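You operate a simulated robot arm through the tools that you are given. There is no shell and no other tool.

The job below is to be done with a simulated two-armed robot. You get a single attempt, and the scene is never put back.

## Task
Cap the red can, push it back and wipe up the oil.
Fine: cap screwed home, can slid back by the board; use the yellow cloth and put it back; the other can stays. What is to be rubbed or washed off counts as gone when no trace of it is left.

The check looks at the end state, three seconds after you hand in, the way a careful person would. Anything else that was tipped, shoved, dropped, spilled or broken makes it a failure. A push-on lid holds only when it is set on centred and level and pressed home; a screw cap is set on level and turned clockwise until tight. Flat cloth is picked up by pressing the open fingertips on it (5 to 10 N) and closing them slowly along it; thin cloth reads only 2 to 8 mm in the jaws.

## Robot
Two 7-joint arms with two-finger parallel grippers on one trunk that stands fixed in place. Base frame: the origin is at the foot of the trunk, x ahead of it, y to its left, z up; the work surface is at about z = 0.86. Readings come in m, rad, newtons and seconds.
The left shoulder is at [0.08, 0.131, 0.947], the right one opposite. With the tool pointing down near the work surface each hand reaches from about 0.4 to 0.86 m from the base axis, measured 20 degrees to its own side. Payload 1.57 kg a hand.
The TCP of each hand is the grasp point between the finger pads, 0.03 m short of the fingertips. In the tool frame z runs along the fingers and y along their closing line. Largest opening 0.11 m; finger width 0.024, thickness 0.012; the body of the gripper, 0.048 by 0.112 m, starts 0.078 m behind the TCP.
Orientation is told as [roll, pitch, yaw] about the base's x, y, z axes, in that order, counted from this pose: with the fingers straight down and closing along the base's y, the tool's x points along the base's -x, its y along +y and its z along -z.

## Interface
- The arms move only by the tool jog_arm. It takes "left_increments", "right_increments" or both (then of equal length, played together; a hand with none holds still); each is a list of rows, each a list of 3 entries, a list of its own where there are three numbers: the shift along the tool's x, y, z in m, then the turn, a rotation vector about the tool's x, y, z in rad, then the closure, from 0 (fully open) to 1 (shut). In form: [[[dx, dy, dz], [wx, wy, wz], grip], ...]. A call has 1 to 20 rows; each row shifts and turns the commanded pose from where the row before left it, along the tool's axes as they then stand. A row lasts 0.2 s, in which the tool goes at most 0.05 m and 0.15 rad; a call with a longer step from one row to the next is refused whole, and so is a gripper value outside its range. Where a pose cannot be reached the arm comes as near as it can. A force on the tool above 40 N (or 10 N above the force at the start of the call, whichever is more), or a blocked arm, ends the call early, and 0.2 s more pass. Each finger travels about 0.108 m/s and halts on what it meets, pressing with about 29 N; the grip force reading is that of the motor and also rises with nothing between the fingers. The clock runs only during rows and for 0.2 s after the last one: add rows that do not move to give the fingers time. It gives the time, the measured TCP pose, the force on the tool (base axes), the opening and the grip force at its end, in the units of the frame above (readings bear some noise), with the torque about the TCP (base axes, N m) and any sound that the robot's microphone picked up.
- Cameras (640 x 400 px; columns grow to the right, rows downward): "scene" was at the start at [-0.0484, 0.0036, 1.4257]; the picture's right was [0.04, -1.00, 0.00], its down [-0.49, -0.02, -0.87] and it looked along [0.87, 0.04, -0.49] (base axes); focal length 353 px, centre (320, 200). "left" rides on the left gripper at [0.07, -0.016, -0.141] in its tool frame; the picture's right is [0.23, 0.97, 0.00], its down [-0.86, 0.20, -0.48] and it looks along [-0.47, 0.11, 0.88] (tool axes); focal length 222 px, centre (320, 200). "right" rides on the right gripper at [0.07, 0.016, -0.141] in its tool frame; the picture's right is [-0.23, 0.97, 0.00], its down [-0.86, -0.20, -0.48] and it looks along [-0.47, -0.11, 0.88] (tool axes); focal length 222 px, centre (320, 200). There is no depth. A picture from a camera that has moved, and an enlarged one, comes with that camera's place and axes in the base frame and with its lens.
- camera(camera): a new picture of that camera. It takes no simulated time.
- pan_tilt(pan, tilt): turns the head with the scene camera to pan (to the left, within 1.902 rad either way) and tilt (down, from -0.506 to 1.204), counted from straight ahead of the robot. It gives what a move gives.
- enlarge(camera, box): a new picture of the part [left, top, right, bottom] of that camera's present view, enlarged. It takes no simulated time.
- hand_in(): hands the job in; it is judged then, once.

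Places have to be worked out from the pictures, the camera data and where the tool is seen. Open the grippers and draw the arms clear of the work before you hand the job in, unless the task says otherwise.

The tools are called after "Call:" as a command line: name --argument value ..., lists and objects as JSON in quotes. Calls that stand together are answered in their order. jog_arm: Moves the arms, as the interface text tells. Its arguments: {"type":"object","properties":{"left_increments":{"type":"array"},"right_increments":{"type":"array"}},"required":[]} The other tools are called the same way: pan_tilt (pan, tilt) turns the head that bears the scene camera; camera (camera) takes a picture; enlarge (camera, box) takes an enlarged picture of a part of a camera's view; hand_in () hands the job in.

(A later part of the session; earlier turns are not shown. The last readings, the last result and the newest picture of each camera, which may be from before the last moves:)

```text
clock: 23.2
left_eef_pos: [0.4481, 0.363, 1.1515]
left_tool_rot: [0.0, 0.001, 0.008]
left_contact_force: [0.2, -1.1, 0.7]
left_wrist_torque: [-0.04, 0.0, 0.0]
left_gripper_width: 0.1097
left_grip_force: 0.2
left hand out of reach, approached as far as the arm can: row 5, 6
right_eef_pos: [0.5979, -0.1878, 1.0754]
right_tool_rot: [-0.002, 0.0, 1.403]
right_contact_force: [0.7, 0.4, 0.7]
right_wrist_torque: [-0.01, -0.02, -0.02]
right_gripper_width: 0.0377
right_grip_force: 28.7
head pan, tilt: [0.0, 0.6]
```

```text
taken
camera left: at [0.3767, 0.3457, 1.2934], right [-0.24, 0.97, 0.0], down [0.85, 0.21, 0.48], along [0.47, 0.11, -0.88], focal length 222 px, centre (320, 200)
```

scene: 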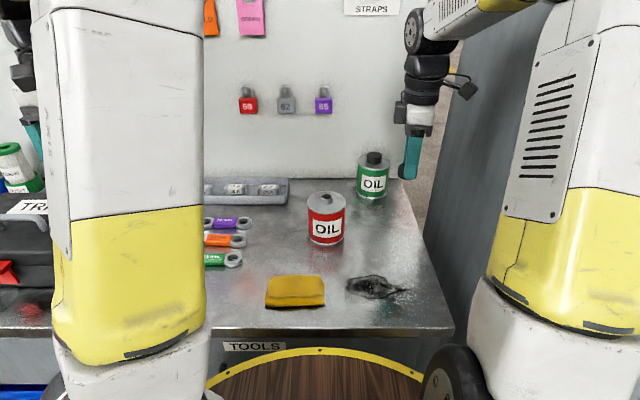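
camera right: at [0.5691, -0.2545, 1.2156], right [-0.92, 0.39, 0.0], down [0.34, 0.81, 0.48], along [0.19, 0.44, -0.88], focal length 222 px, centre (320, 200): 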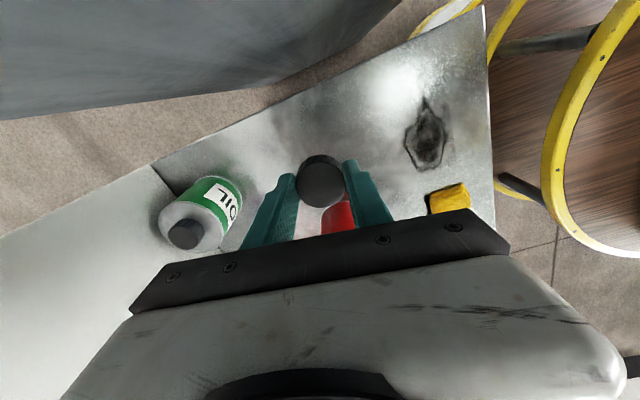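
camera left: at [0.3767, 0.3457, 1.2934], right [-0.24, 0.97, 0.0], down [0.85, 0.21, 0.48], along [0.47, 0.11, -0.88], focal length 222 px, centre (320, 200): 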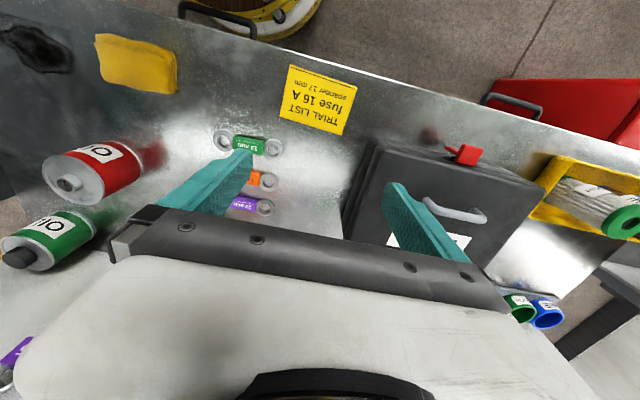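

The left arm is now clear, with its elbow up on its own side. I enlarge the can from several cameras to pin down the neck centre before placing the cap.

Call:
enlarge --camera "scene" --box '[295, 180, 360, 250]'

Call:
enlarge --camera "left" --box '[30, 130, 150, 220]'

Call:
enlarge --camera "right" --box '[270, 140, 390, 230]'

```text
5.71 times, centred on (328, 215) of scene
camera zoom: at [-0.0505, -0.0002, 1.4179], right [0.0, -1.0, 0.0], down [-0.57, 0.0, -0.82], along [0.82, 0.0, -0.57], focal length 2016 px, centre (277, 114)
```

zoom: 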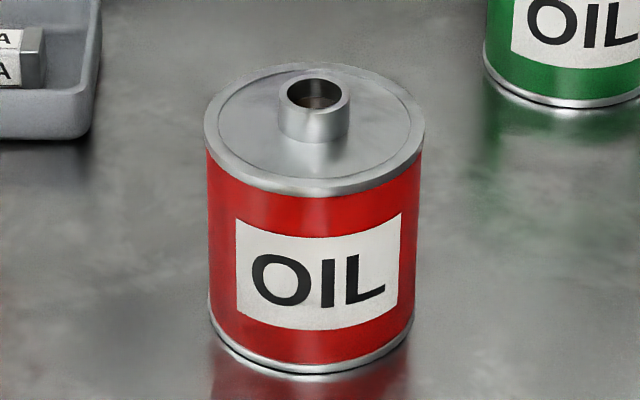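

```text
4.44 times, centred on (90, 175) of left
camera zoom: at [0.3767, 0.3457, 1.2934], right [-0.24, 0.97, 0.0], down [0.85, 0.21, 0.48], along [0.47, 0.11, -0.88], focal length 987 px, centre (1342, 311)
```

zoom: 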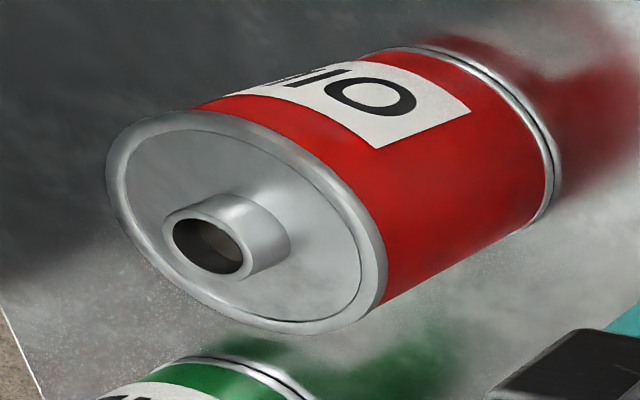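

```text
4.44 times, centred on (330, 185) of right
camera zoom: at [0.5691, -0.2545, 1.2156], right [-0.92, 0.39, 0.0], down [0.34, 0.81, 0.48], along [0.19, 0.44, -0.88], focal length 987 px, centre (276, 267)
```

zoom: 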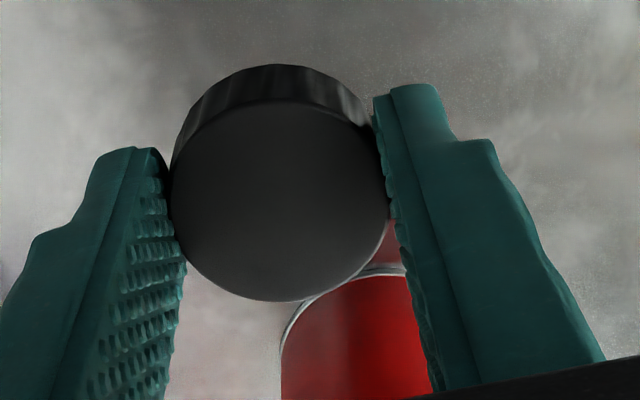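

Triangulation puts the neck top at about (0.618, -0.015, 0.970), and the cap is centred in the right fingers. I bring the cap 3 cm above the neck and look.

Call:
jog_arm --right_increments '[[[-0.0346, 0.0018, 0.0], [0, 0, 0], 1.0], [[-0.0346, 0.0018, 0.0], [0, 0, 0], 1.0], [[-0.0346, 0.0018, 0.005], [0, 0, 0], 1.0], [[-0.0346, 0.0018, 0.01], [0, 0, 0], 1.0], [[-0.0346, 0.0018, 0.01], [0, 0, 0], 1.0], [[0, 0, 0.01], [0, 0, 0], 1.0], [[0, 0, 0], [0, 0, 0], 1.0], [[0, 0, 0], [0, 0, 0], 1.0]]'

Call:
enlarge --camera "scene" --box '[270, 130, 400, 260]'

Call:
enlarge --camera "left" --box '[0, 80, 190, 240]'

Call:
enlarge --camera "right" --box '[260, 110, 400, 240]'

Call:
camera --camera "scene"

```text
clock: 25.0
left_eef_pos: [0.4485, 0.3627, 1.1514]
left_tool_rot: [0.001, 0.0, 0.007]
left_contact_force: [-0.4, -0.3, 0.2]
left_wrist_torque: [-0.06, 0.03, 0.0]
left_gripper_width: 0.1099
left_grip_force: 0.0
right_eef_pos: [0.6193, -0.0152, 1.0403]
right_tool_rot: [0.0, 0.0, 1.403]
right_contact_force: [0.4, -0.2, 0.0]
right_wrist_torque: [-0.04, 0.0, -0.01]
right_gripper_width: 0.0381
right_grip_force: 28.8
head pan, tilt: [0.0, 0.6]
```

```text
3.08 times, centred on (335, 195) of scene
camera zoom: at [-0.0505, -0.0001, 1.4179], right [0.0, -1.0, 0.0], down [-0.57, 0.0, -0.82], along [0.82, 0.0, -0.57], focal length 1085 px, centre (274, 215)
```

zoom: 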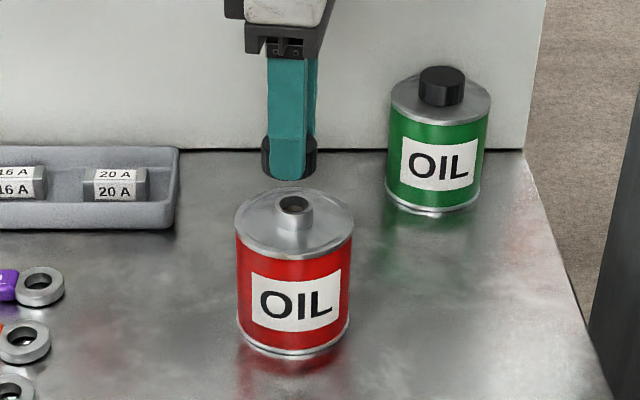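

```text
2.50 times, centred on (95, 160) of left
camera zoom: at [0.3766, 0.3459, 1.2934], right [-0.23, 0.97, 0.0], down [0.85, 0.21, 0.48], along [0.47, 0.11, -0.88], focal length 555 px, centre (882, 300)
```

zoom: 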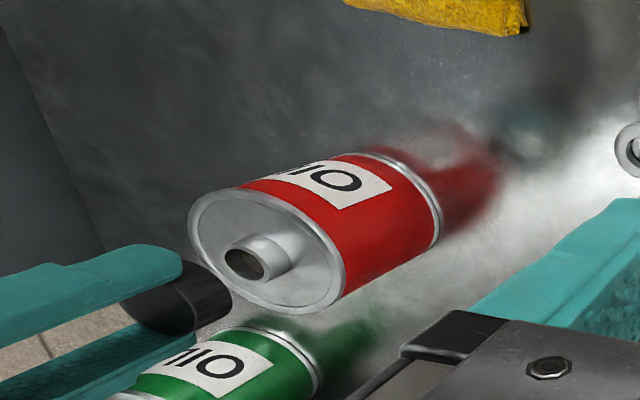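

```text
3.08 times, centred on (330, 175) of right
camera zoom: at [0.5903, -0.0804, 1.1808], right [-0.92, 0.39, 0.0], down [0.34, 0.81, 0.48], along [0.19, 0.44, -0.88], focal length 684 px, centre (289, 277)
```

zoom: 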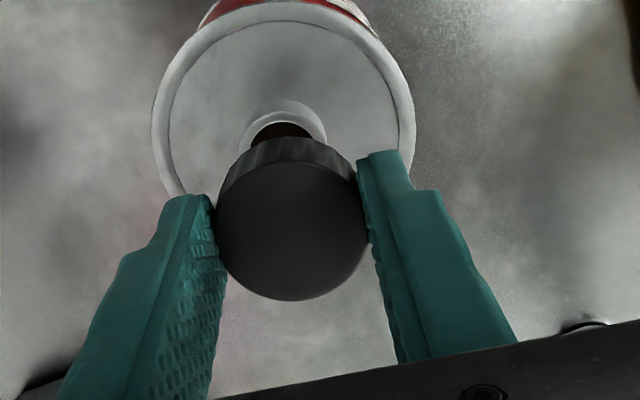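

```text
taken
```

scene: 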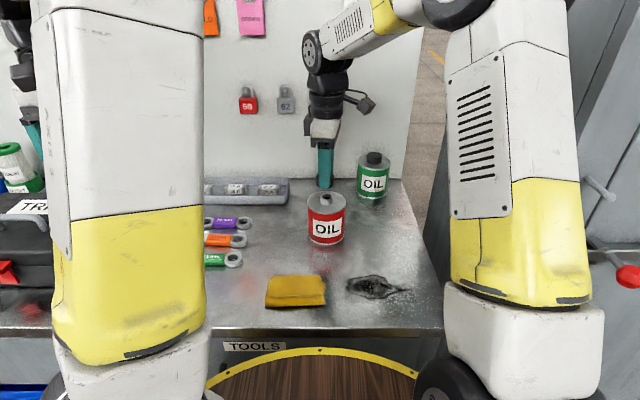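

The views agree that the cap is about 4 mm too far left (+y) of the neck. I shift it right and lower it to just above the neck to check the alignment.

Call:
jog_arm --right_increments '[[[0.0037, 0.0002, 0.0], [0, 0, 0], 1.0], [[0, 0, 0.012], [0, 0, 0], 1.0], [[0, 0, 0.01], [0, 0, 0], 1.0], [[0, 0, 0.005], [0, 0, 0], 1.0], [[0, 0, 0], [0, 0, 0], 1.0], [[0, 0, 0], [0, 0, 0], 1.0]]'

Call:
enlarge --camera "scene" --box '[290, 160, 365, 250]'

Call:
enlarge --camera "left" --box '[0, 110, 150, 230]'

Call:
enlarge --camera "right" --box '[260, 110, 400, 240]'

```text
clock: 26.4
left_eef_pos: [0.4479, 0.3629, 1.1518]
left_tool_rot: [0.0, -0.001, 0.006]
left_contact_force: [0.0, 1.0, 0.1]
left_wrist_torque: [0.0, 0.0, -0.01]
left_gripper_width: 0.1101
left_grip_force: 0.1
right_eef_pos: [0.618, -0.019, 1.013]
right_tool_rot: [0.0, -0.001, 1.402]
right_contact_force: [0.7, -0.4, 0.1]
right_wrist_torque: [0.02, 0.01, -0.01]
right_gripper_width: 0.0381
right_grip_force: 28.6
head pan, tilt: [0.0, 0.6]
```

```text
4.44 times, centred on (328, 205) of scene
camera zoom: at [-0.0505, -0.0002, 1.4179], right [0.0, -1.0, 0.0], down [-0.57, 0.0, -0.82], along [0.82, 0.0, -0.57], focal length 1568 px, centre (287, 178)
```

zoom: 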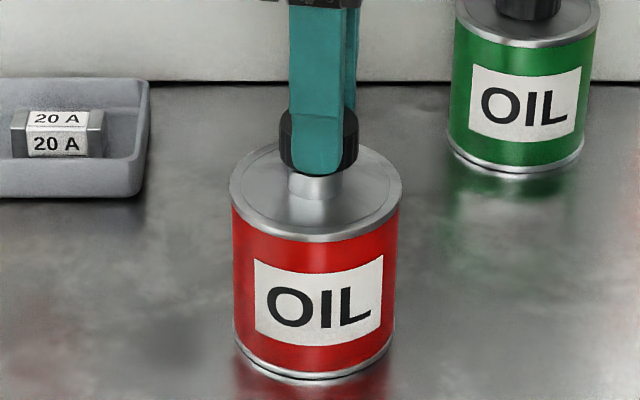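

```text
3.33 times, centred on (75, 170) of left
camera zoom: at [0.3766, 0.3458, 1.2934], right [-0.23, 0.97, 0.0], down [0.85, 0.21, 0.48], along [0.47, 0.11, -0.88], focal length 740 px, centre (1137, 300)
```

zoom: 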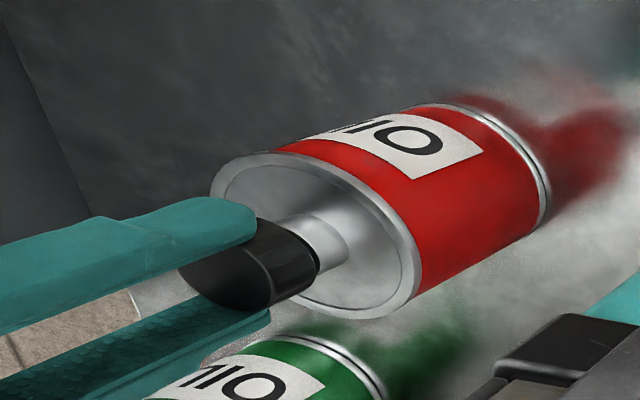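

```text
3.08 times, centred on (330, 175) of right
camera zoom: at [0.5893, -0.0858, 1.1536], right [-0.92, 0.39, 0.0], down [0.34, 0.81, 0.48], along [0.19, 0.44, -0.88], focal length 684 px, centre (289, 277)
```

zoom: 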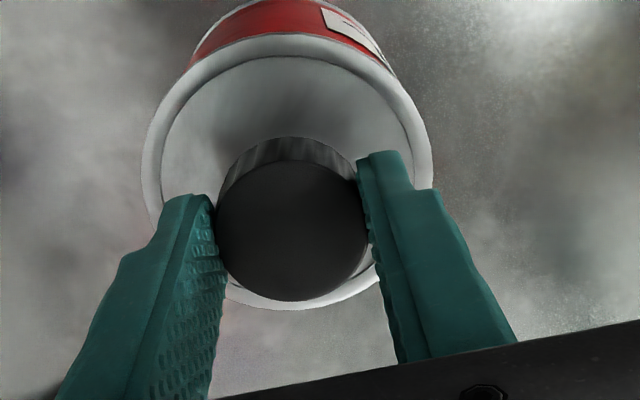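

The cap is nearly over the neck. I apply a small correction of +2 mm in x and +1 mm in y, then lower gently to find contact.

Call:
jog_arm --right_increments '[[[-0.0013, -0.0018, 0.0], [0, 0, 0], 1.0], [[0, 0, 0.002], [0, 0, 0], 1.0], [[0, 0, 0.002], [0, 0, 0], 1.0], [[0, 0, 0.001], [0, 0, 0], 1.0], [[0, 0, 0.001], [0, 0, 0], 1.0], [[0, 0, 0], [0, 0, 0], 1.0]]'

Call:
enlarge --camera "scene" --box '[290, 160, 365, 250]'

Call:
enlarge --camera "left" --box '[20, 130, 130, 220]'

```text
clock: 27.8
left_eef_pos: [0.4477, 0.3627, 1.1508]
left_tool_rot: [0.001, 0.0, 0.006]
left_contact_force: [0.4, -0.9, 0.1]
left_wrist_torque: [0.02, -0.01, 0.01]
left_gripper_width: 0.11
left_grip_force: 0.0
right_eef_pos: [0.6194, -0.0191, 1.0065]
right_tool_rot: [0.001, 0.0, 1.399]
right_contact_force: [0.0, 0.6, 0.6]
right_wrist_torque: [-0.01, 0.01, 0.01]
right_gripper_width: 0.0377
right_grip_force: 28.6
head pan, tilt: [0.0, 0.6]
```

```text
4.44 times, centred on (328, 205) of scene
camera zoom: at [-0.0505, -0.0002, 1.4179], right [0.0, -1.0, 0.0], down [-0.57, 0.0, -0.82], along [0.82, 0.0, -0.57], focal length 1568 px, centre (287, 178)
```

zoom: 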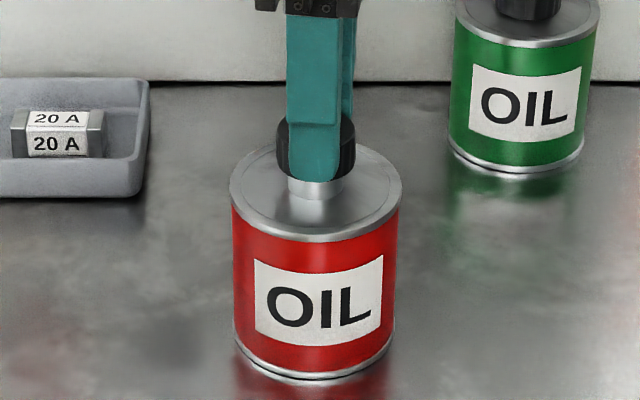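

```text
4.44 times, centred on (75, 175) of left
camera zoom: at [0.3766, 0.3458, 1.2934], right [-0.23, 0.97, 0.0], down [0.85, 0.21, 0.48], along [0.47, 0.11, -0.88], focal length 987 px, centre (1409, 311)
```

zoom: 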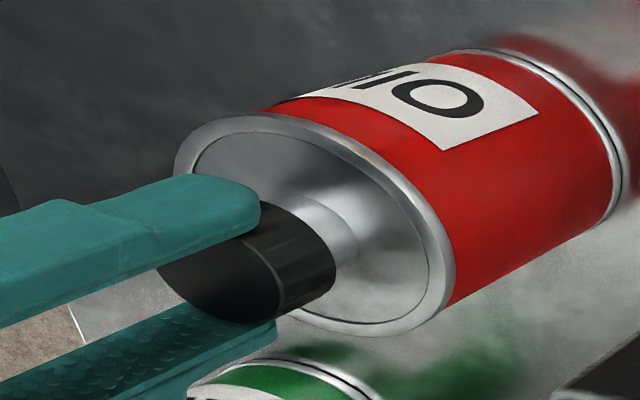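

Still no contact at TCP z = 1.0065, and the cap looks centred over the neck. I continue down in 1 mm steps.

Call:
jog_arm --right_increments '[[[0, 0, 0.001], [0, 0, 0], 1.0], [[0, 0, 0.001], [0, 0, 0], 1.0], [[0, 0, 0.001], [0, 0, 0], 1.0], [[0, 0, 0], [0, 0, 0], 1.0]]'

Call:
enlarge --camera "scene" --box '[300, 170, 350, 220]'

Call:
enlarge --camera "left" --box '[20, 130, 130, 220]'

```text
clock: 28.8
left_eef_pos: [0.4479, 0.3624, 1.1519]
left_tool_rot: [0.0, 0.0, 0.007]
left_contact_force: [-0.1, 0.1, -0.3]
left_wrist_torque: [0.04, 0.04, 0.0]
left_gripper_width: 0.1097
left_grip_force: 0.0
right_eef_pos: [0.6205, -0.0186, 1.0044]
right_tool_rot: [0.0, 0.0, 1.402]
right_contact_force: [0.3, -0.2, 0.0]
right_wrist_torque: [-0.02, -0.01, 0.06]
right_gripper_width: 0.0379
right_grip_force: 29.5
head pan, tilt: [0.0, 0.6]
```

```text
8.00 times, centred on (325, 195) of scene
camera zoom: at [-0.0505, -0.0002, 1.4179], right [0.0, -1.0, 0.0], down [-0.57, 0.0, -0.82], along [0.82, 0.0, -0.57], focal length 2822 px, centre (280, 240)
```

zoom: 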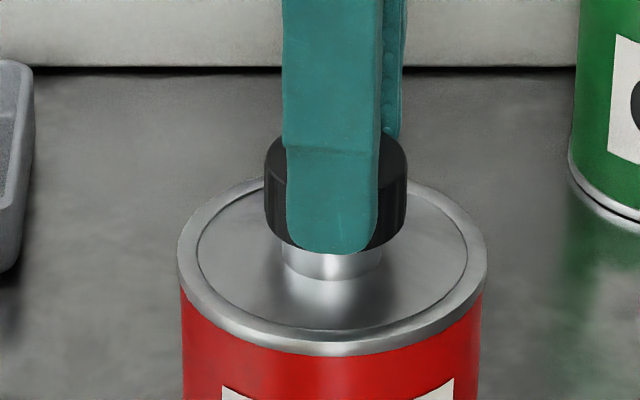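

```text
4.44 times, centred on (75, 175) of left
camera zoom: at [0.3766, 0.3458, 1.2934], right [-0.23, 0.97, 0.0], down [0.85, 0.21, 0.48], along [0.47, 0.11, -0.88], focal length 987 px, centre (1409, 311)
```

zoom: 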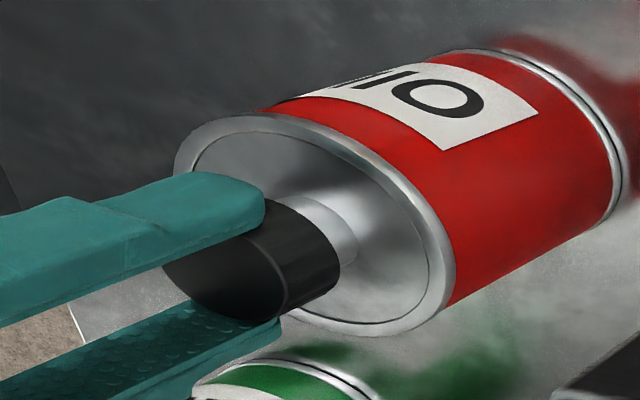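

The scene view puts the cap about 1.3 mm too far right, with its bottom level with the neck top. I check the right wrist view before going on.

Call:
enlarge --camera "right" --box '[270, 110, 380, 220]'

```text
3.64 times, centred on (325, 165) of right
camera zoom: at [0.5917, -0.0852, 1.1453], right [-0.92, 0.39, 0.0], down [0.34, 0.81, 0.48], along [0.19, 0.44, -0.88], focal length 808 px, centre (302, 327)
```

zoom: 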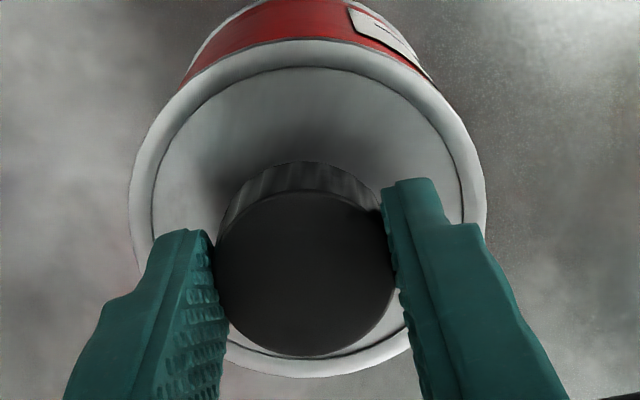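

The two views bracket the offset, so I shift about 0.8 mm in +y and -0.7 mm in x. Then I lower in 1 mm steps until contact.

Call:
jog_arm --right_increments '[[[-0.0007, 0.0008, 0.0], [0, 0, 0], 1.0], [[0, 0, 0.001], [0, 0, 0], 1.0], [[0, 0, 0.001], [0, 0, 0], 1.0], [[0, 0, 0.001], [0, 0, 0], 1.0], [[0, 0, 0], [0, 0, 0], 1.0]]'

Call:
enlarge --camera "scene" --box '[300, 170, 350, 220]'

```text
clock: 30.0
left_eef_pos: [0.4468, 0.3624, 1.1512]
left_tool_rot: [0.0, 0.0, 0.006]
left_contact_force: [-0.8, -0.5, 1.2]
left_wrist_torque: [0.01, -0.02, 0.03]
left_gripper_width: 0.11
left_grip_force: 0.1
right_eef_pos: [0.6184, -0.0175, 1.0009]
right_tool_rot: [0.001, 0.0, 1.399]
right_contact_force: [-0.1, -0.3, -0.1]
right_wrist_torque: [-0.01, -0.02, 0.01]
right_gripper_width: 0.0375
right_grip_force: 29.1
head pan, tilt: [0.0, 0.6]
```

```text
8.00 times, centred on (325, 195) of scene
camera zoom: at [-0.0505, -0.0002, 1.4179], right [0.0, -1.0, 0.0], down [-0.57, 0.0, -0.82], along [0.82, 0.0, -0.57], focal length 2822 px, centre (280, 240)
```

zoom: 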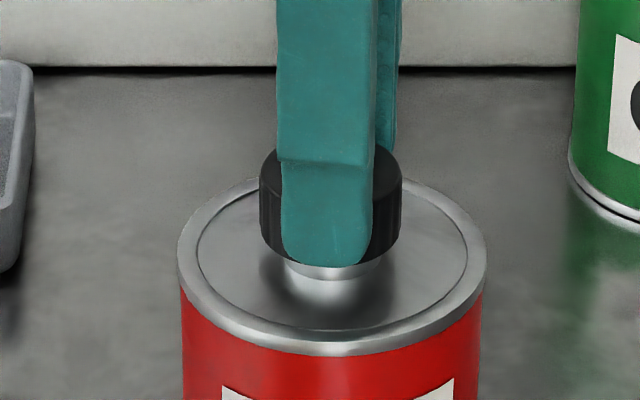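

The cap and neck are now aligned in the scene view (331 vs 332 px), and the cap is sliding over the neck without force. I continue down 1 mm at a time until I feel contact.

Call:
jog_arm --right_increments '[[[0, 0, 0.001], [0, 0, 0], 1.0], [[0, 0, 0.001], [0, 0, 0], 1.0], [[0, 0, 0.001], [0, 0, 0], 1.0], [[0, 0, 0], [0, 0, 0], 1.0]]'

```text
clock: 31.0
left_eef_pos: [0.4486, 0.3636, 1.1518]
left_tool_rot: [0.0, 0.0, 0.007]
left_contact_force: [-0.6, -1.0, -0.4]
left_wrist_torque: [0.01, -0.01, -0.03]
left_gripper_width: 0.1101
left_grip_force: 0.0
right_eef_pos: [0.6198, -0.0161, 0.9983]
right_tool_rot: [-0.002, 0.002, 1.403]
right_contact_force: [0.2, 0.5, -0.5]
right_wrist_torque: [0.0, -0.03, 0.03]
right_gripper_width: 0.0379
right_grip_force: 29.1
head pan, tilt: [0.0, 0.6]
```

There is still no contact at z = 0.998, so I keep lowering.

Call:
jog_arm --right_increments '[[[0, 0, 0.001], [0, 0, 0], 1.0], [[0, 0, 0.001], [0, 0, 0], 1.0], [[0, 0, 0.001], [0, 0, 0], 1.0], [[0, 0, 0], [0, 0, 0], 1.0]]'

Call:
enlarge --camera "scene" --box '[300, 170, 350, 220]'

```text
clock: 32.0
left_eef_pos: [0.4474, 0.3625, 1.1506]
left_tool_rot: [-0.001, -0.002, 0.007]
left_contact_force: [0.0, -0.7, 0.8]
left_wrist_torque: [-0.03, -0.01, 0.03]
left_gripper_width: 0.1102
left_grip_force: 0.0
right_eef_pos: [0.6193, -0.0164, 0.9958]
right_tool_rot: [-0.001, 0.001, 1.401]
right_contact_force: [2.2, -1.1, 4.5]
right_wrist_torque: [-0.08, -0.08, -0.03]
right_gripper_width: 0.0376
right_grip_force: 29.2
head pan, tilt: [0.0, 0.6]
```

```text
8.00 times, centred on (325, 195) of scene
camera zoom: at [-0.0506, -0.0003, 1.4179], right [0.0, -1.0, 0.0], down [-0.57, 0.0, -0.82], along [0.82, 0.0, -0.57], focal length 2822 px, centre (280, 240)
```

zoom: 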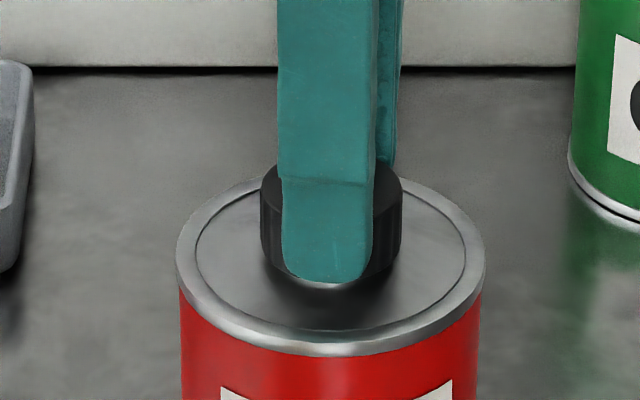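

Contact: 4.5 N upward, with the cap on the thread start. I turn clockwise about 1.2 rad with a tiny downward feed, watching the torque and whether the can turns along.

Call:
jog_arm --right_increments '[[[0, 0, 0.0005], [0, 0, 0.12], 1.0], [[0, 0, 0.0001], [0, 0, 0.12], 1.0], [[0, 0, 0.0001], [0, 0, 0.12], 1.0], [[0, 0, 0.0001], [0, 0, 0.12], 1.0], [[0, 0, 0.0001], [0, 0, 0.12], 1.0], [[0, 0, 0.0001], [0, 0, 0.12], 1.0], [[0, 0, 0.0001], [0, 0, 0.12], 1.0], [[0, 0, 0.0001], [0, 0, 0.12], 1.0], [[0, 0, 0.0001], [0, 0, 0.12], 1.0], [[0, 0, 0.0001], [0, 0, 0.12], 1.0]]'

Call:
enlarge --camera "scene" --box '[285, 150, 365, 250]'

```text
clock: 34.2
left_eef_pos: [0.4479, 0.3623, 1.1514]
left_tool_rot: [0.001, -0.001, 0.007]
left_contact_force: [-0.3, 0.6, -0.7]
left_wrist_torque: [0.0, -0.03, 0.04]
left_gripper_width: 0.1098
left_grip_force: 0.1
right_eef_pos: [0.6211, -0.0165, 0.9953]
right_tool_rot: [0.0, -0.005, 0.199]
right_contact_force: [5.1, 6.0, 14.0]
right_wrist_torque: [0.28, -0.21, 0.04]
right_gripper_width: 0.0379
right_grip_force: 28.9
head pan, tilt: [0.0, 0.6]
```

```text
4.00 times, centred on (325, 200) of scene
camera zoom: at [-0.0506, 0.0002, 1.4179], right [0.0, -1.0, 0.0], down [-0.56, 0.0, -0.83], along [0.83, 0.0, -0.56], focal length 1411 px, centre (300, 200)
```

zoom: 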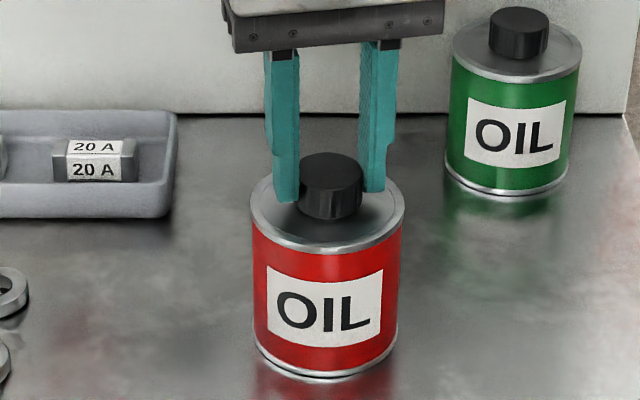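

The can stayed still and the cap turned freely, with low torque. The upward force rose to 14 N with some lateral load. I relieve the lateral load by shifting under 1 mm, then keep turning without further feed.

Call:
jog_arm --right_increments '[[[-0.00085, 0.00064, 0], [0, 0, 0], 1.0], [[0, 0, 0], [0, 0, 0.14], 1.0], [[0, 0, 0], [0, 0, 0.14], 1.0], [[0, 0, 0], [0, 0, 0.14], 1.0], [[0, 0, 0], [0, 0, 0.14], 1.0], [[0, 0, 0], [0, 0, 0], 1.0]]'

Call:
enlarge --camera "scene" --box '[300, 170, 350, 220]'

Call:
enlarge --camera "left" --box '[20, 130, 130, 220]'

Call:
enlarge --camera "right" --box '[260, 110, 400, 240]'

```text
clock: 35.6
left_eef_pos: [0.4477, 0.3636, 1.1507]
left_tool_rot: [-0.001, 0.0, 0.008]
left_contact_force: [0.2, 0.8, 0.4]
left_wrist_torque: [-0.01, -0.02, 0.06]
left_gripper_width: 0.1098
left_grip_force: 0.1
right_eef_pos: [0.6196, -0.0149, 0.9946]
right_tool_rot: [0.002, -0.001, -0.361]
right_contact_force: [10.8, 7.6, 22.7]
right_wrist_torque: [0.27, -0.54, 0.03]
right_gripper_width: 0.038
right_grip_force: 29.4
head pan, tilt: [0.0, 0.6]
```

```text
8.00 times, centred on (325, 195) of scene
camera zoom: at [-0.0508, 0.0002, 1.4179], right [0.0, -1.0, 0.0], down [-0.56, 0.0, -0.83], along [0.83, 0.0, -0.56], focal length 2822 px, centre (280, 240)
```

zoom: 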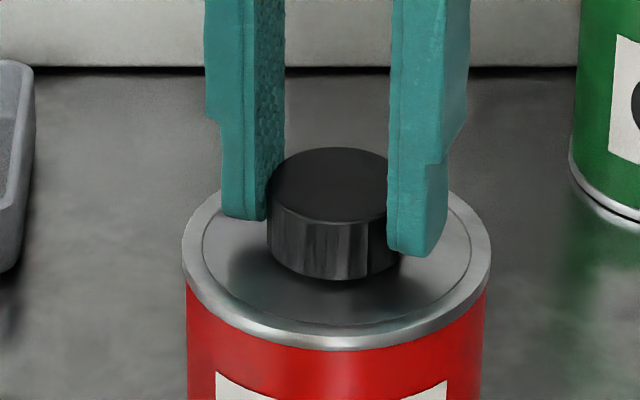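

```text
4.44 times, centred on (75, 175) of left
camera zoom: at [0.3763, 0.3462, 1.2934], right [-0.23, 0.97, 0.0], down [0.85, 0.21, 0.48], along [0.47, 0.11, -0.88], focal length 987 px, centre (1409, 311)
```

zoom: 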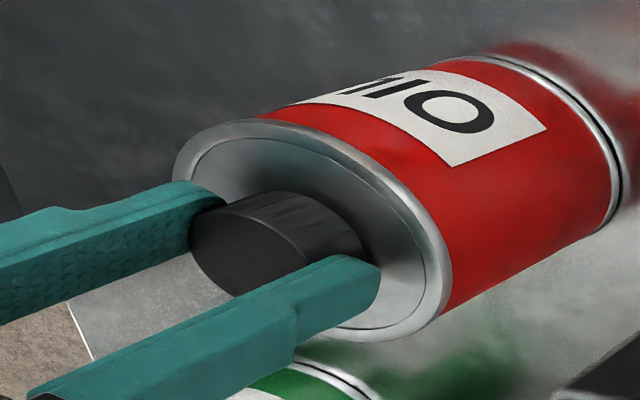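

```text
3.08 times, centred on (330, 175) of right
camera zoom: at [0.5595, 0.0237, 1.1346], right [0.56, 0.83, 0.0], down [0.73, -0.49, 0.48], along [0.4, -0.27, -0.88], focal length 684 px, centre (289, 277)
```

zoom: 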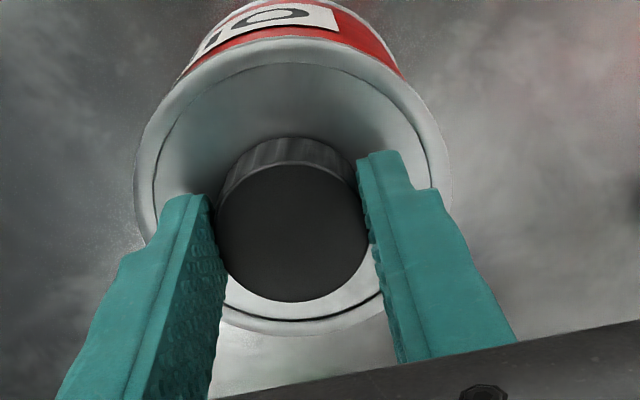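

Forces have built up to 23 N vertical and 13 N lateral because the commanded pose lies below the contact. I raise the command by about 1.5 mm and see whether the thread is holding the cap.

Call:
jog_arm --right_increments '[[[0, 0, -0.0007], [0, 0, 0], 1.0], [[0, 0, -0.0008], [0, 0, 0], 1.0], [[0, 0, 0], [0, 0, 0], 1.0], [[0, 0, 0], [0, 0, 0], 1.0]]'

```text
clock: 36.6
left_eef_pos: [0.4477, 0.3635, 1.1506]
left_tool_rot: [0.0, 0.0, 0.006]
left_contact_force: [-0.7, 0.0, 0.7]
left_wrist_torque: [-0.01, 0.03, -0.01]
left_gripper_width: 0.11
left_grip_force: 0.0
right_eef_pos: [0.6189, -0.015, 0.9935]
right_tool_rot: [-0.001, 0.004, -0.359]
right_contact_force: [1.8, 5.0, 7.6]
right_wrist_torque: [0.28, -0.09, 0.0]
right_gripper_width: 0.0376
right_grip_force: 29.3
head pan, tilt: [0.0, 0.6]
```

The force dropped to about 8 N and the tool sits a little lower (0.9935), so the cap is going down. I continue turning clockwise to about yaw -1.35.

Call:
jog_arm --right_increments '[[[0.0001, 0.0004, 0], [0, 0, 0.14], 1.0], [[0, 0, 0], [0, 0, 0.14], 1.0], [[0, 0, 0], [0, 0, 0.14], 1.0], [[0, 0, 0], [0, 0, 0.14], 1.0], [[0, 0, 0], [0, 0, 0.14], 1.0], [[0, 0, 0], [0, 0, 0.14], 1.0], [[0, 0, 0], [0, 0, 0.14], 1.0], [[0, 0, 0], [0, 0, 0], 1.0]]'

Call:
enlarge --camera "scene" --box '[285, 150, 365, 250]'

Call:
enlarge --camera "left" --box '[20, 130, 130, 220]'

```text
clock: 38.4
left_eef_pos: [0.4478, 0.3616, 1.1508]
left_tool_rot: [0.0, -0.001, 0.006]
left_contact_force: [-0.3, -0.7, -0.6]
left_wrist_torque: [0.03, -0.02, -0.02]
left_gripper_width: 0.11
left_grip_force: 0.1
right_eef_pos: [0.6202, -0.015, 0.9953]
right_tool_rot: [-0.002, 0.0, -1.34]
right_contact_force: [0.0, -0.8, -1.9]
right_wrist_torque: [-0.02, 0.1, 0.01]
right_gripper_width: 0.0376
right_grip_force: 29.5
head pan, tilt: [0.0, 0.6]
```

```text
4.00 times, centred on (325, 200) of scene
camera zoom: at [-0.0505, -0.0002, 1.4179], right [0.0, -1.0, 0.0], down [-0.57, 0.0, -0.82], along [0.82, 0.0, -0.57], focal length 1411 px, centre (300, 200)
```

zoom: 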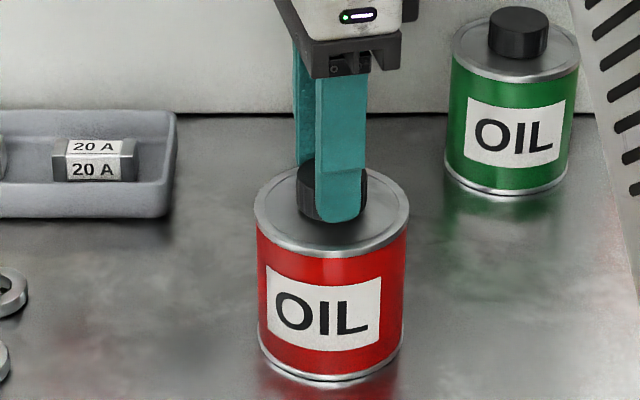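

```text
4.44 times, centred on (75, 175) of left
camera zoom: at [0.3766, 0.3458, 1.2934], right [-0.23, 0.97, 0.0], down [0.85, 0.21, 0.48], along [0.47, 0.11, -0.88], focal length 987 px, centre (1409, 311)
```

zoom: 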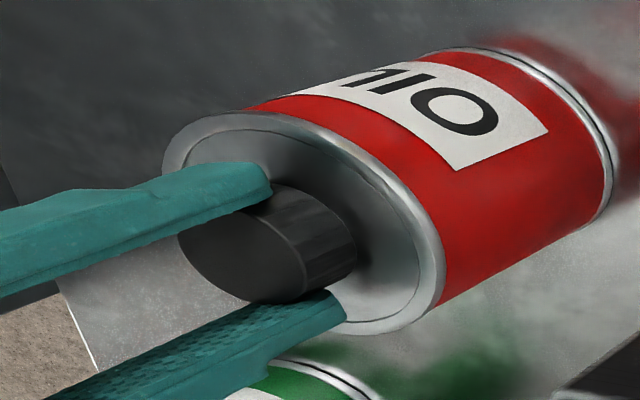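

The upward force has gone and the thread now pulls the tool slightly down (-1.9 N), so the cap has engaged. I open the fingers for a re-grip and look at how the cap sits.

Call:
jog_arm --right_increments '[[[0, 0, 0], [0, 0, 0], 0.62], [[0, 0, 0], [0, 0, 0], 0.55], [[0, 0, 0], [0, 0, 0], 0.45], [[0, 0, 0], [0, 0, 0], 0.38], [[0, 0, 0], [0, 0, 0], 0.38]]'

Call:
enlarge --camera "scene" --box '[300, 170, 350, 220]'

Call:
enlarge --camera "left" --box '[20, 130, 130, 220]'

Call:
enlarge --camera "right" --box '[260, 110, 400, 240]'

```text
clock: 39.6
left_eef_pos: [0.4468, 0.3627, 1.1507]
left_tool_rot: [0.001, 0.0, 0.009]
left_contact_force: [0.1, -0.4, 1.0]
left_wrist_torque: [0.0, 0.03, 0.0]
left_gripper_width: 0.1102
left_grip_force: 0.1
right_eef_pos: [0.6192, -0.0159, 0.9955]
right_tool_rot: [0.001, 0.0, -1.337]
right_contact_force: [0.3, -0.2, 0.9]
right_wrist_torque: [0.0, -0.01, 0.0]
right_gripper_width: 0.0683
right_grip_force: 0.0
head pan, tilt: [0.0, 0.6]
```

```text
8.00 times, centred on (325, 195) of scene
camera zoom: at [-0.0505, -0.0001, 1.4179], right [0.0, -1.0, 0.0], down [-0.57, 0.0, -0.82], along [0.82, 0.0, -0.57], focal length 2822 px, centre (280, 240)
```

zoom: 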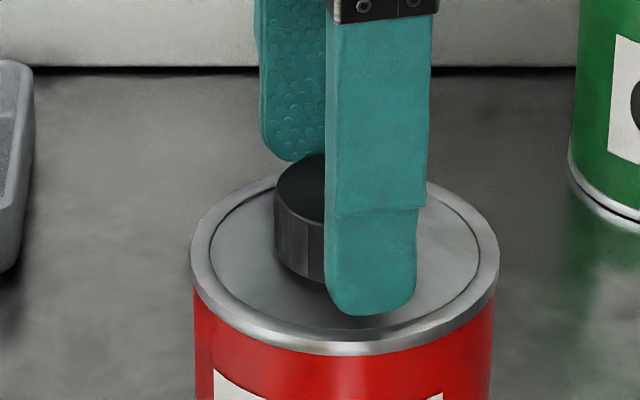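

```text
4.44 times, centred on (75, 175) of left
camera zoom: at [0.3766, 0.3459, 1.2934], right [-0.23, 0.97, 0.0], down [0.85, 0.21, 0.48], along [0.47, 0.11, -0.88], focal length 987 px, centre (1409, 311)
```

zoom: 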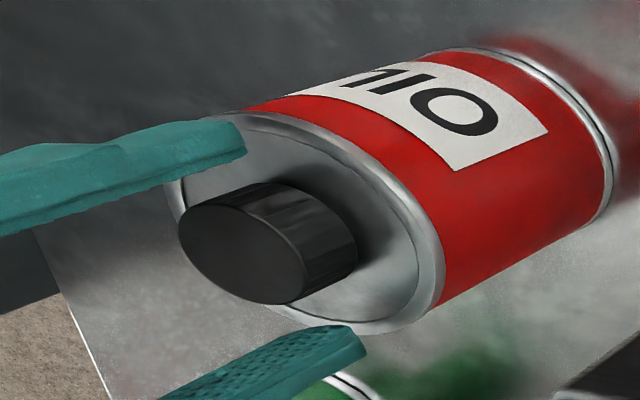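

```text
3.08 times, centred on (330, 175) of right
camera zoom: at [0.6187, 0.0552, 1.1356], right [1.0, 0.0, 0.0], down [0.0, -0.88, 0.48], along [0.0, -0.48, -0.88], focal length 684 px, centre (289, 277)
```

zoom: 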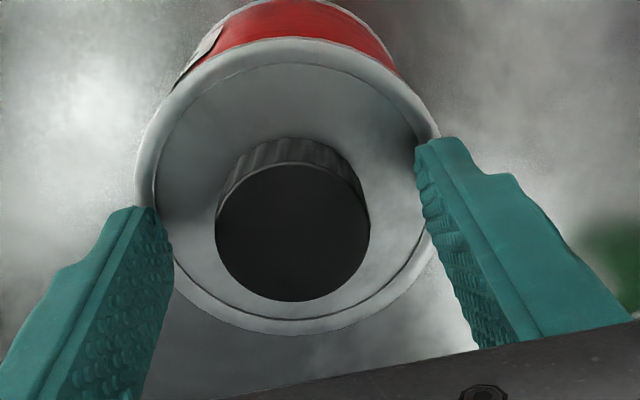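

The cap sits level on the neck. The can moved about 3.6 mm to the right because the cap was roughly 2 mm off the tool axis and orbited. I centre the tool on the cap by shifting -2.2 mm along tool x, rewind 2.7 rad with open fingers, and check.

Call:
jog_arm --right_increments '[[[-0.0022, 0, 0], [0, 0, 0], 0.38], [[0, 0, 0], [0, 0, -0.15], 0.38], [[0, 0, 0], [0, 0, -0.15], 0.38], [[0, 0, 0], [0, 0, -0.15], 0.38], [[0, 0, 0], [0, 0, -0.15], 0.38], [[0, 0, 0], [0, 0, -0.15], 0.38], [[0, 0, 0], [0, 0, -0.15], 0.38], [[0, 0, 0], [0, 0, -0.15], 0.38], [[0, 0, 0], [0, 0, -0.15], 0.38], [[0, 0, 0], [0, 0, -0.15], 0.38], [[0, 0, 0], [0, 0, -0.15], 0.38], [[0, 0, 0], [0, 0, -0.15], 0.38], [[0, 0, 0], [0, 0, -0.15], 0.38], [[0, 0, 0], [0, 0, -0.15], 0.38], [[0, 0, 0], [0, 0, -0.15], 0.38], [[0, 0, 0], [0, 0, -0.15], 0.38], [[0, 0, 0], [0, 0, -0.15], 0.38], [[0, 0, 0], [0, 0, -0.15], 0.38], [[0, 0, 0], [0, 0, -0.15], 0.38], [[0, 0, 0], [0, 0, 0], 0.38]]'

Call:
enlarge --camera "right" --box '[260, 110, 400, 240]'

Call:
enlarge --camera "scene" --box '[285, 150, 405, 240]'

```text
clock: 43.8
left_eef_pos: [0.4476, 0.3632, 1.1508]
left_tool_rot: [0.001, 0.0, 0.008]
left_contact_force: [-0.5, -0.2, 1.0]
left_wrist_torque: [-0.02, 0.0, 0.03]
left_gripper_width: 0.1101
left_grip_force: 0.0
right_eef_pos: [0.6203, -0.0181, 0.9948]
right_tool_rot: [0.002, 0.0, 1.363]
right_contact_force: [-0.7, 0.0, 0.4]
right_wrist_torque: [0.0, -0.01, 0.0]
right_gripper_width: 0.0683
right_grip_force: 0.1
head pan, tilt: [0.0, 0.6]
```

```text
3.08 times, centred on (330, 175) of right
camera zoom: at [0.5885, -0.084, 1.1365], right [-0.91, 0.42, 0.0], down [0.37, 0.8, 0.48], along [0.2, 0.43, -0.88], focal length 684 px, centre (289, 277)
```

zoom: 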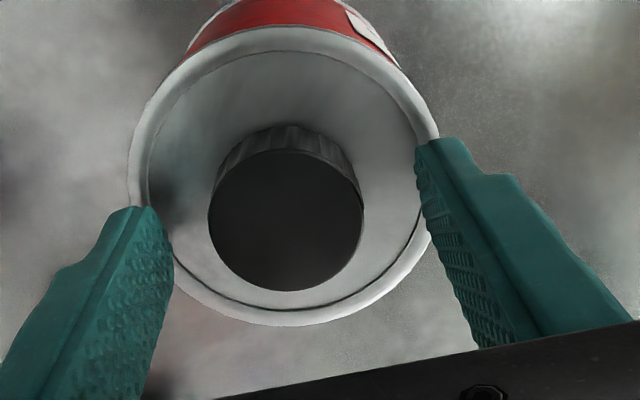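

```text
4.44 times, centred on (345, 195) of scene
camera zoom: at [-0.0505, -0.0001, 1.4179], right [0.0, -1.0, 0.0], down [-0.57, 0.0, -0.82], along [0.82, 0.0, -0.57], focal length 1568 px, centre (209, 222)
```

zoom: 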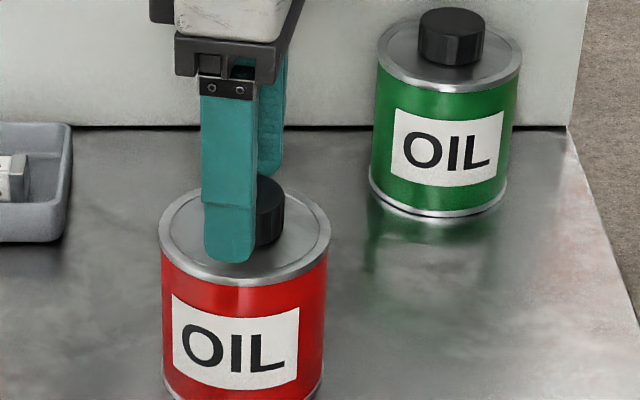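

The tool is centred over the cap to about 1 mm. I correct slightly, close on the cap and turn clockwise 1 rad with a small feed.

Call:
jog_arm --right_increments '[[[0.0006, -0.0006, 0], [0, 0, 0], 0.38], [[0, 0, 0], [0, 0, 0], 0.5], [[0, 0, 0], [0, 0, 0], 0.6], [[0, 0, 0], [0, 0, 0], 0.65], [[0, 0, 0], [0, 0, 0], 0.75], [[0, 0, 0], [0, 0, 0], 1.0], [[0, 0, 0], [0, 0, 0], 1.0]]'

Call:
jog_arm --right_increments '[[[0, 0, 0.0001], [0, 0, 0.12], 1.0], [[0, 0, 0.0001], [0, 0, 0.12], 1.0], [[0, 0, 0.0001], [0, 0, 0.12], 1.0], [[0, 0, 0], [0, 0, 0.12], 1.0], [[0, 0, 0], [0, 0, 0.12], 1.0], [[0, 0, 0], [0, 0, 0.12], 1.0], [[0, 0, 0], [0, 0, 0.12], 1.0], [[0, 0, 0], [0, 0, 0.12], 1.0]]'

Call:
enlarge --camera "scene" --box '[285, 150, 365, 250]'

```text
clock: 45.4
left_eef_pos: [0.4474, 0.3625, 1.1517]
left_tool_rot: [-0.001, 0.001, 0.006]
left_contact_force: [-0.4, 0.5, -1.8]
left_wrist_torque: [-0.03, 0.0, 0.02]
left_gripper_width: 0.1099
left_grip_force: 0.1
right_eef_pos: [0.6194, -0.0189, 0.9954]
right_tool_rot: [0.0, 0.0, 1.359]
right_contact_force: [1.8, -0.7, 0.1]
right_wrist_torque: [-0.04, -0.07, -0.01]
right_gripper_width: 0.0392
right_grip_force: 28.7
head pan, tilt: [0.0, 0.6]
```

```text
clock: 47.2
left_eef_pos: [0.4468, 0.3625, 1.151]
left_tool_rot: [0.002, 0.0, 0.007]
left_contact_force: [-0.1, -0.8, -0.2]
left_wrist_torque: [-0.02, -0.01, 0.02]
left_gripper_width: 0.1101
left_grip_force: 0.1
right_eef_pos: [0.6202, -0.0191, 0.996]
right_tool_rot: [-0.001, 0.0, 0.396]
right_contact_force: [-1.0, 1.4, 0.4]
right_wrist_torque: [0.08, 0.01, 0.0]
right_gripper_width: 0.0393
right_grip_force: 29.1
head pan, tilt: [0.0, 0.6]
```

```text
4.00 times, centred on (325, 200) of scene
camera zoom: at [-0.0505, -0.0002, 1.4179], right [0.0, -1.0, 0.0], down [-0.57, 0.0, -0.82], along [0.82, 0.0, -0.57], focal length 1411 px, centre (300, 200)
```

zoom: 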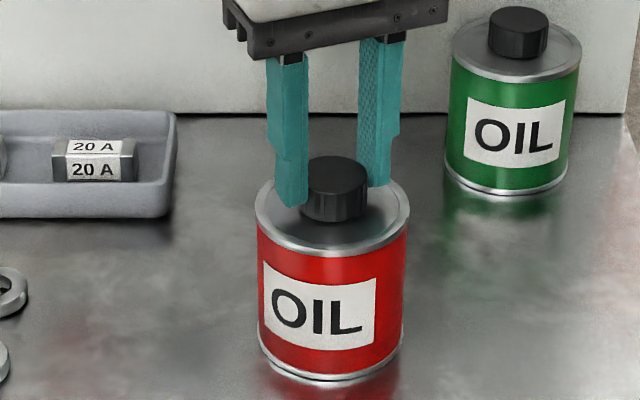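

The cap turned about 0.9 rad relative to the can at negligible force. I zoom in to see whether it is actually moving down the neck.

Call:
enlarge --camera "scene" --box '[305, 180, 355, 220]'

Call:
enlarge --camera "scene" --box '[350, 145, 400, 185]'

Call:
enlarge --camera "left" --box '[20, 130, 130, 220]'

```text
10.00 times, centred on (330, 200) of scene
camera zoom: at [-0.0505, -0.0002, 1.4179], right [0.0, -1.0, 0.0], down [-0.57, 0.0, -0.82], along [0.82, 0.0, -0.57], focal length 3528 px, centre (220, 200)
```

zoom: 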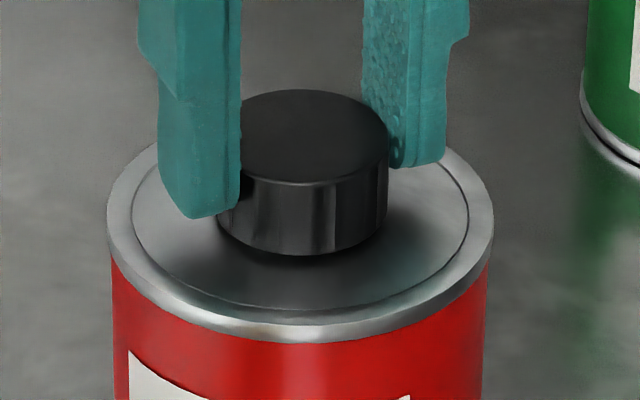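

```text
10.00 times, centred on (375, 165) of scene
camera zoom: at [-0.0505, -0.0002, 1.4179], right [0.0, -1.0, 0.0], down [-0.57, 0.0, -0.82], along [0.82, 0.0, -0.57], focal length 3528 px, centre (-230, 550)
```

zoom: 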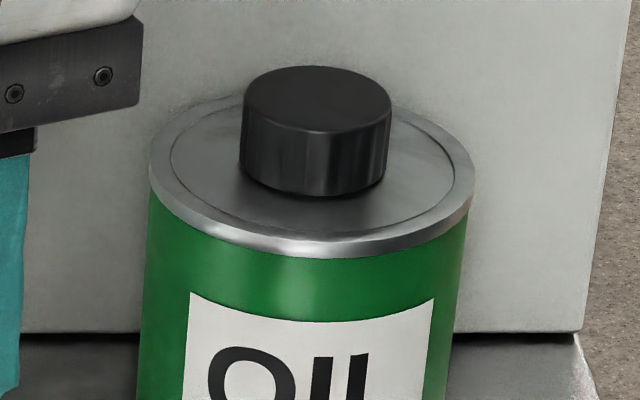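

```text
4.44 times, centred on (75, 175) of left
camera zoom: at [0.3766, 0.3458, 1.2934], right [-0.23, 0.97, 0.0], down [0.85, 0.21, 0.48], along [0.47, 0.11, -0.88], focal length 987 px, centre (1409, 311)
```

zoom: 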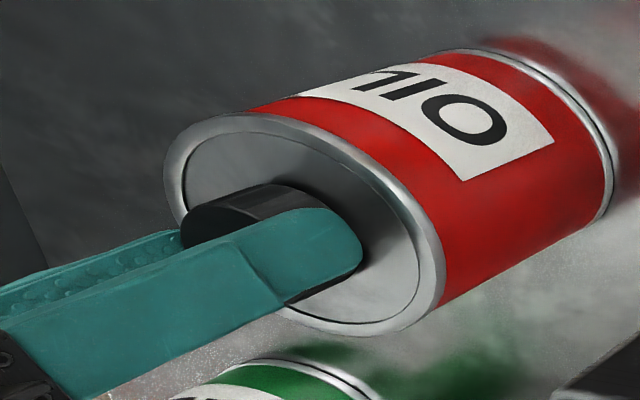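

Comparing with the green can, the red cap still sits about 2 mm higher than a fully seated one. I keep turning clockwise with a slight feed.

Call:
jog_arm --right_increments '[[[0, 0, 0.0001], [0, 0, 0.12], 1.0], [[0, 0, 0.0001], [0, 0, 0.12], 1.0], [[0, 0, 0.0001], [0, 0, 0.12], 1.0], [[0, 0, 0.0001], [0, 0, 0.12], 1.0], [[0, 0, 0.0001], [0, 0, 0.12], 1.0], [[0, 0, 0.0001], [0, 0, 0.12], 1.0], [[0, 0, 0.0001], [0, 0, 0.12], 1.0]]'

Call:
jog_arm --right_increments '[[[0, 0, 0.0001], [0, 0, 0.12], 1.0], [[0, 0, 0.0001], [0, 0, 0.12], 1.0], [[0, 0, 0.0001], [0, 0, 0.12], 1.0], [[0, 0, 0.0001], [0, 0, 0.12], 1.0], [[0, 0, 0.0001], [0, 0, 0.12], 1.0], [[0, 0, 0.0001], [0, 0, 0.12], 1.0], [[0, 0, 0.0001], [0, 0, 0.12], 1.0]]'

Call:
enlarge --camera "scene" --box '[285, 150, 365, 250]'

Call:
enlarge --camera "scene" --box '[305, 180, 355, 220]'

```text
clock: 48.8
left_eef_pos: [0.4475, 0.3626, 1.1514]
left_tool_rot: [0.0, -0.001, 0.006]
left_contact_force: [0.5, 0.2, 0.6]
left_wrist_torque: [0.0, -0.01, 0.0]
left_gripper_width: 0.11
left_grip_force: 0.0
right_eef_pos: [0.6213, -0.0186, 0.9946]
right_tool_rot: [-0.001, -0.001, -0.444]
right_contact_force: [0.4, 1.4, -1.3]
right_wrist_torque: [0.09, -0.03, 0.01]
right_gripper_width: 0.0392
right_grip_force: 28.7
head pan, tilt: [0.0, 0.6]
```

```text
clock: 50.4
left_eef_pos: [0.4482, 0.3622, 1.1509]
left_tool_rot: [-0.001, -0.001, 0.007]
left_contact_force: [0.5, -0.3, -0.3]
left_wrist_torque: [-0.02, 0.0, -0.01]
left_gripper_width: 0.1099
left_grip_force: 0.1
right_eef_pos: [0.6198, -0.0178, 0.9947]
right_tool_rot: [0.001, -0.001, -1.283]
right_contact_force: [-1.0, 1.0, 1.0]
right_wrist_torque: [0.02, 0.02, 0.14]
right_gripper_width: 0.039
right_grip_force: 28.9
head pan, tilt: [0.0, 0.6]
```

```text
4.00 times, centred on (325, 200) of scene
camera zoom: at [-0.0506, -0.0001, 1.4179], right [0.0, -1.0, 0.0], down [-0.57, 0.0, -0.82], along [0.82, 0.0, -0.57], focal length 1411 px, centre (300, 200)
```

zoom: 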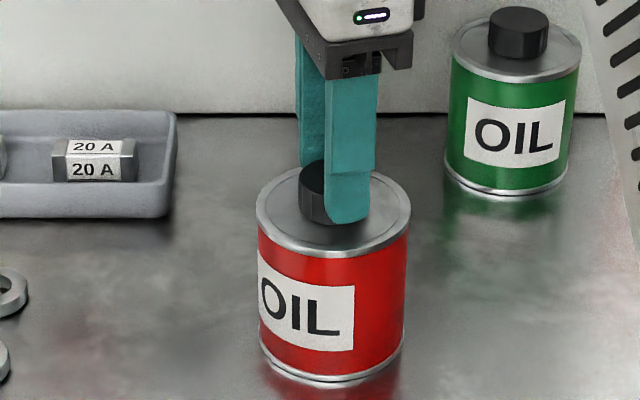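

```text
10.00 times, centred on (330, 200) of scene
camera zoom: at [-0.0506, -0.0001, 1.4179], right [0.0, -1.0, 0.0], down [-0.57, 0.0, -0.82], along [0.82, 0.0, -0.57], focal length 3528 px, centre (220, 200)
```

zoom: 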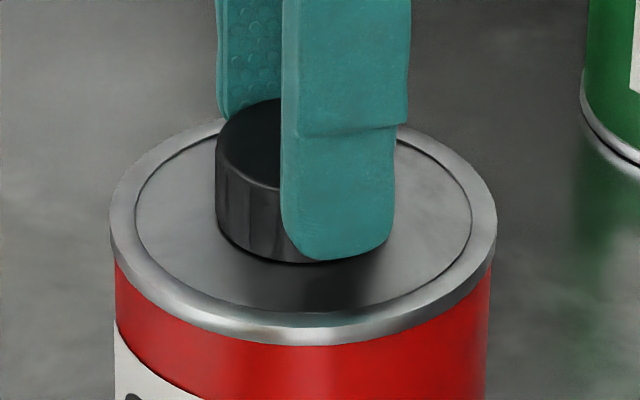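

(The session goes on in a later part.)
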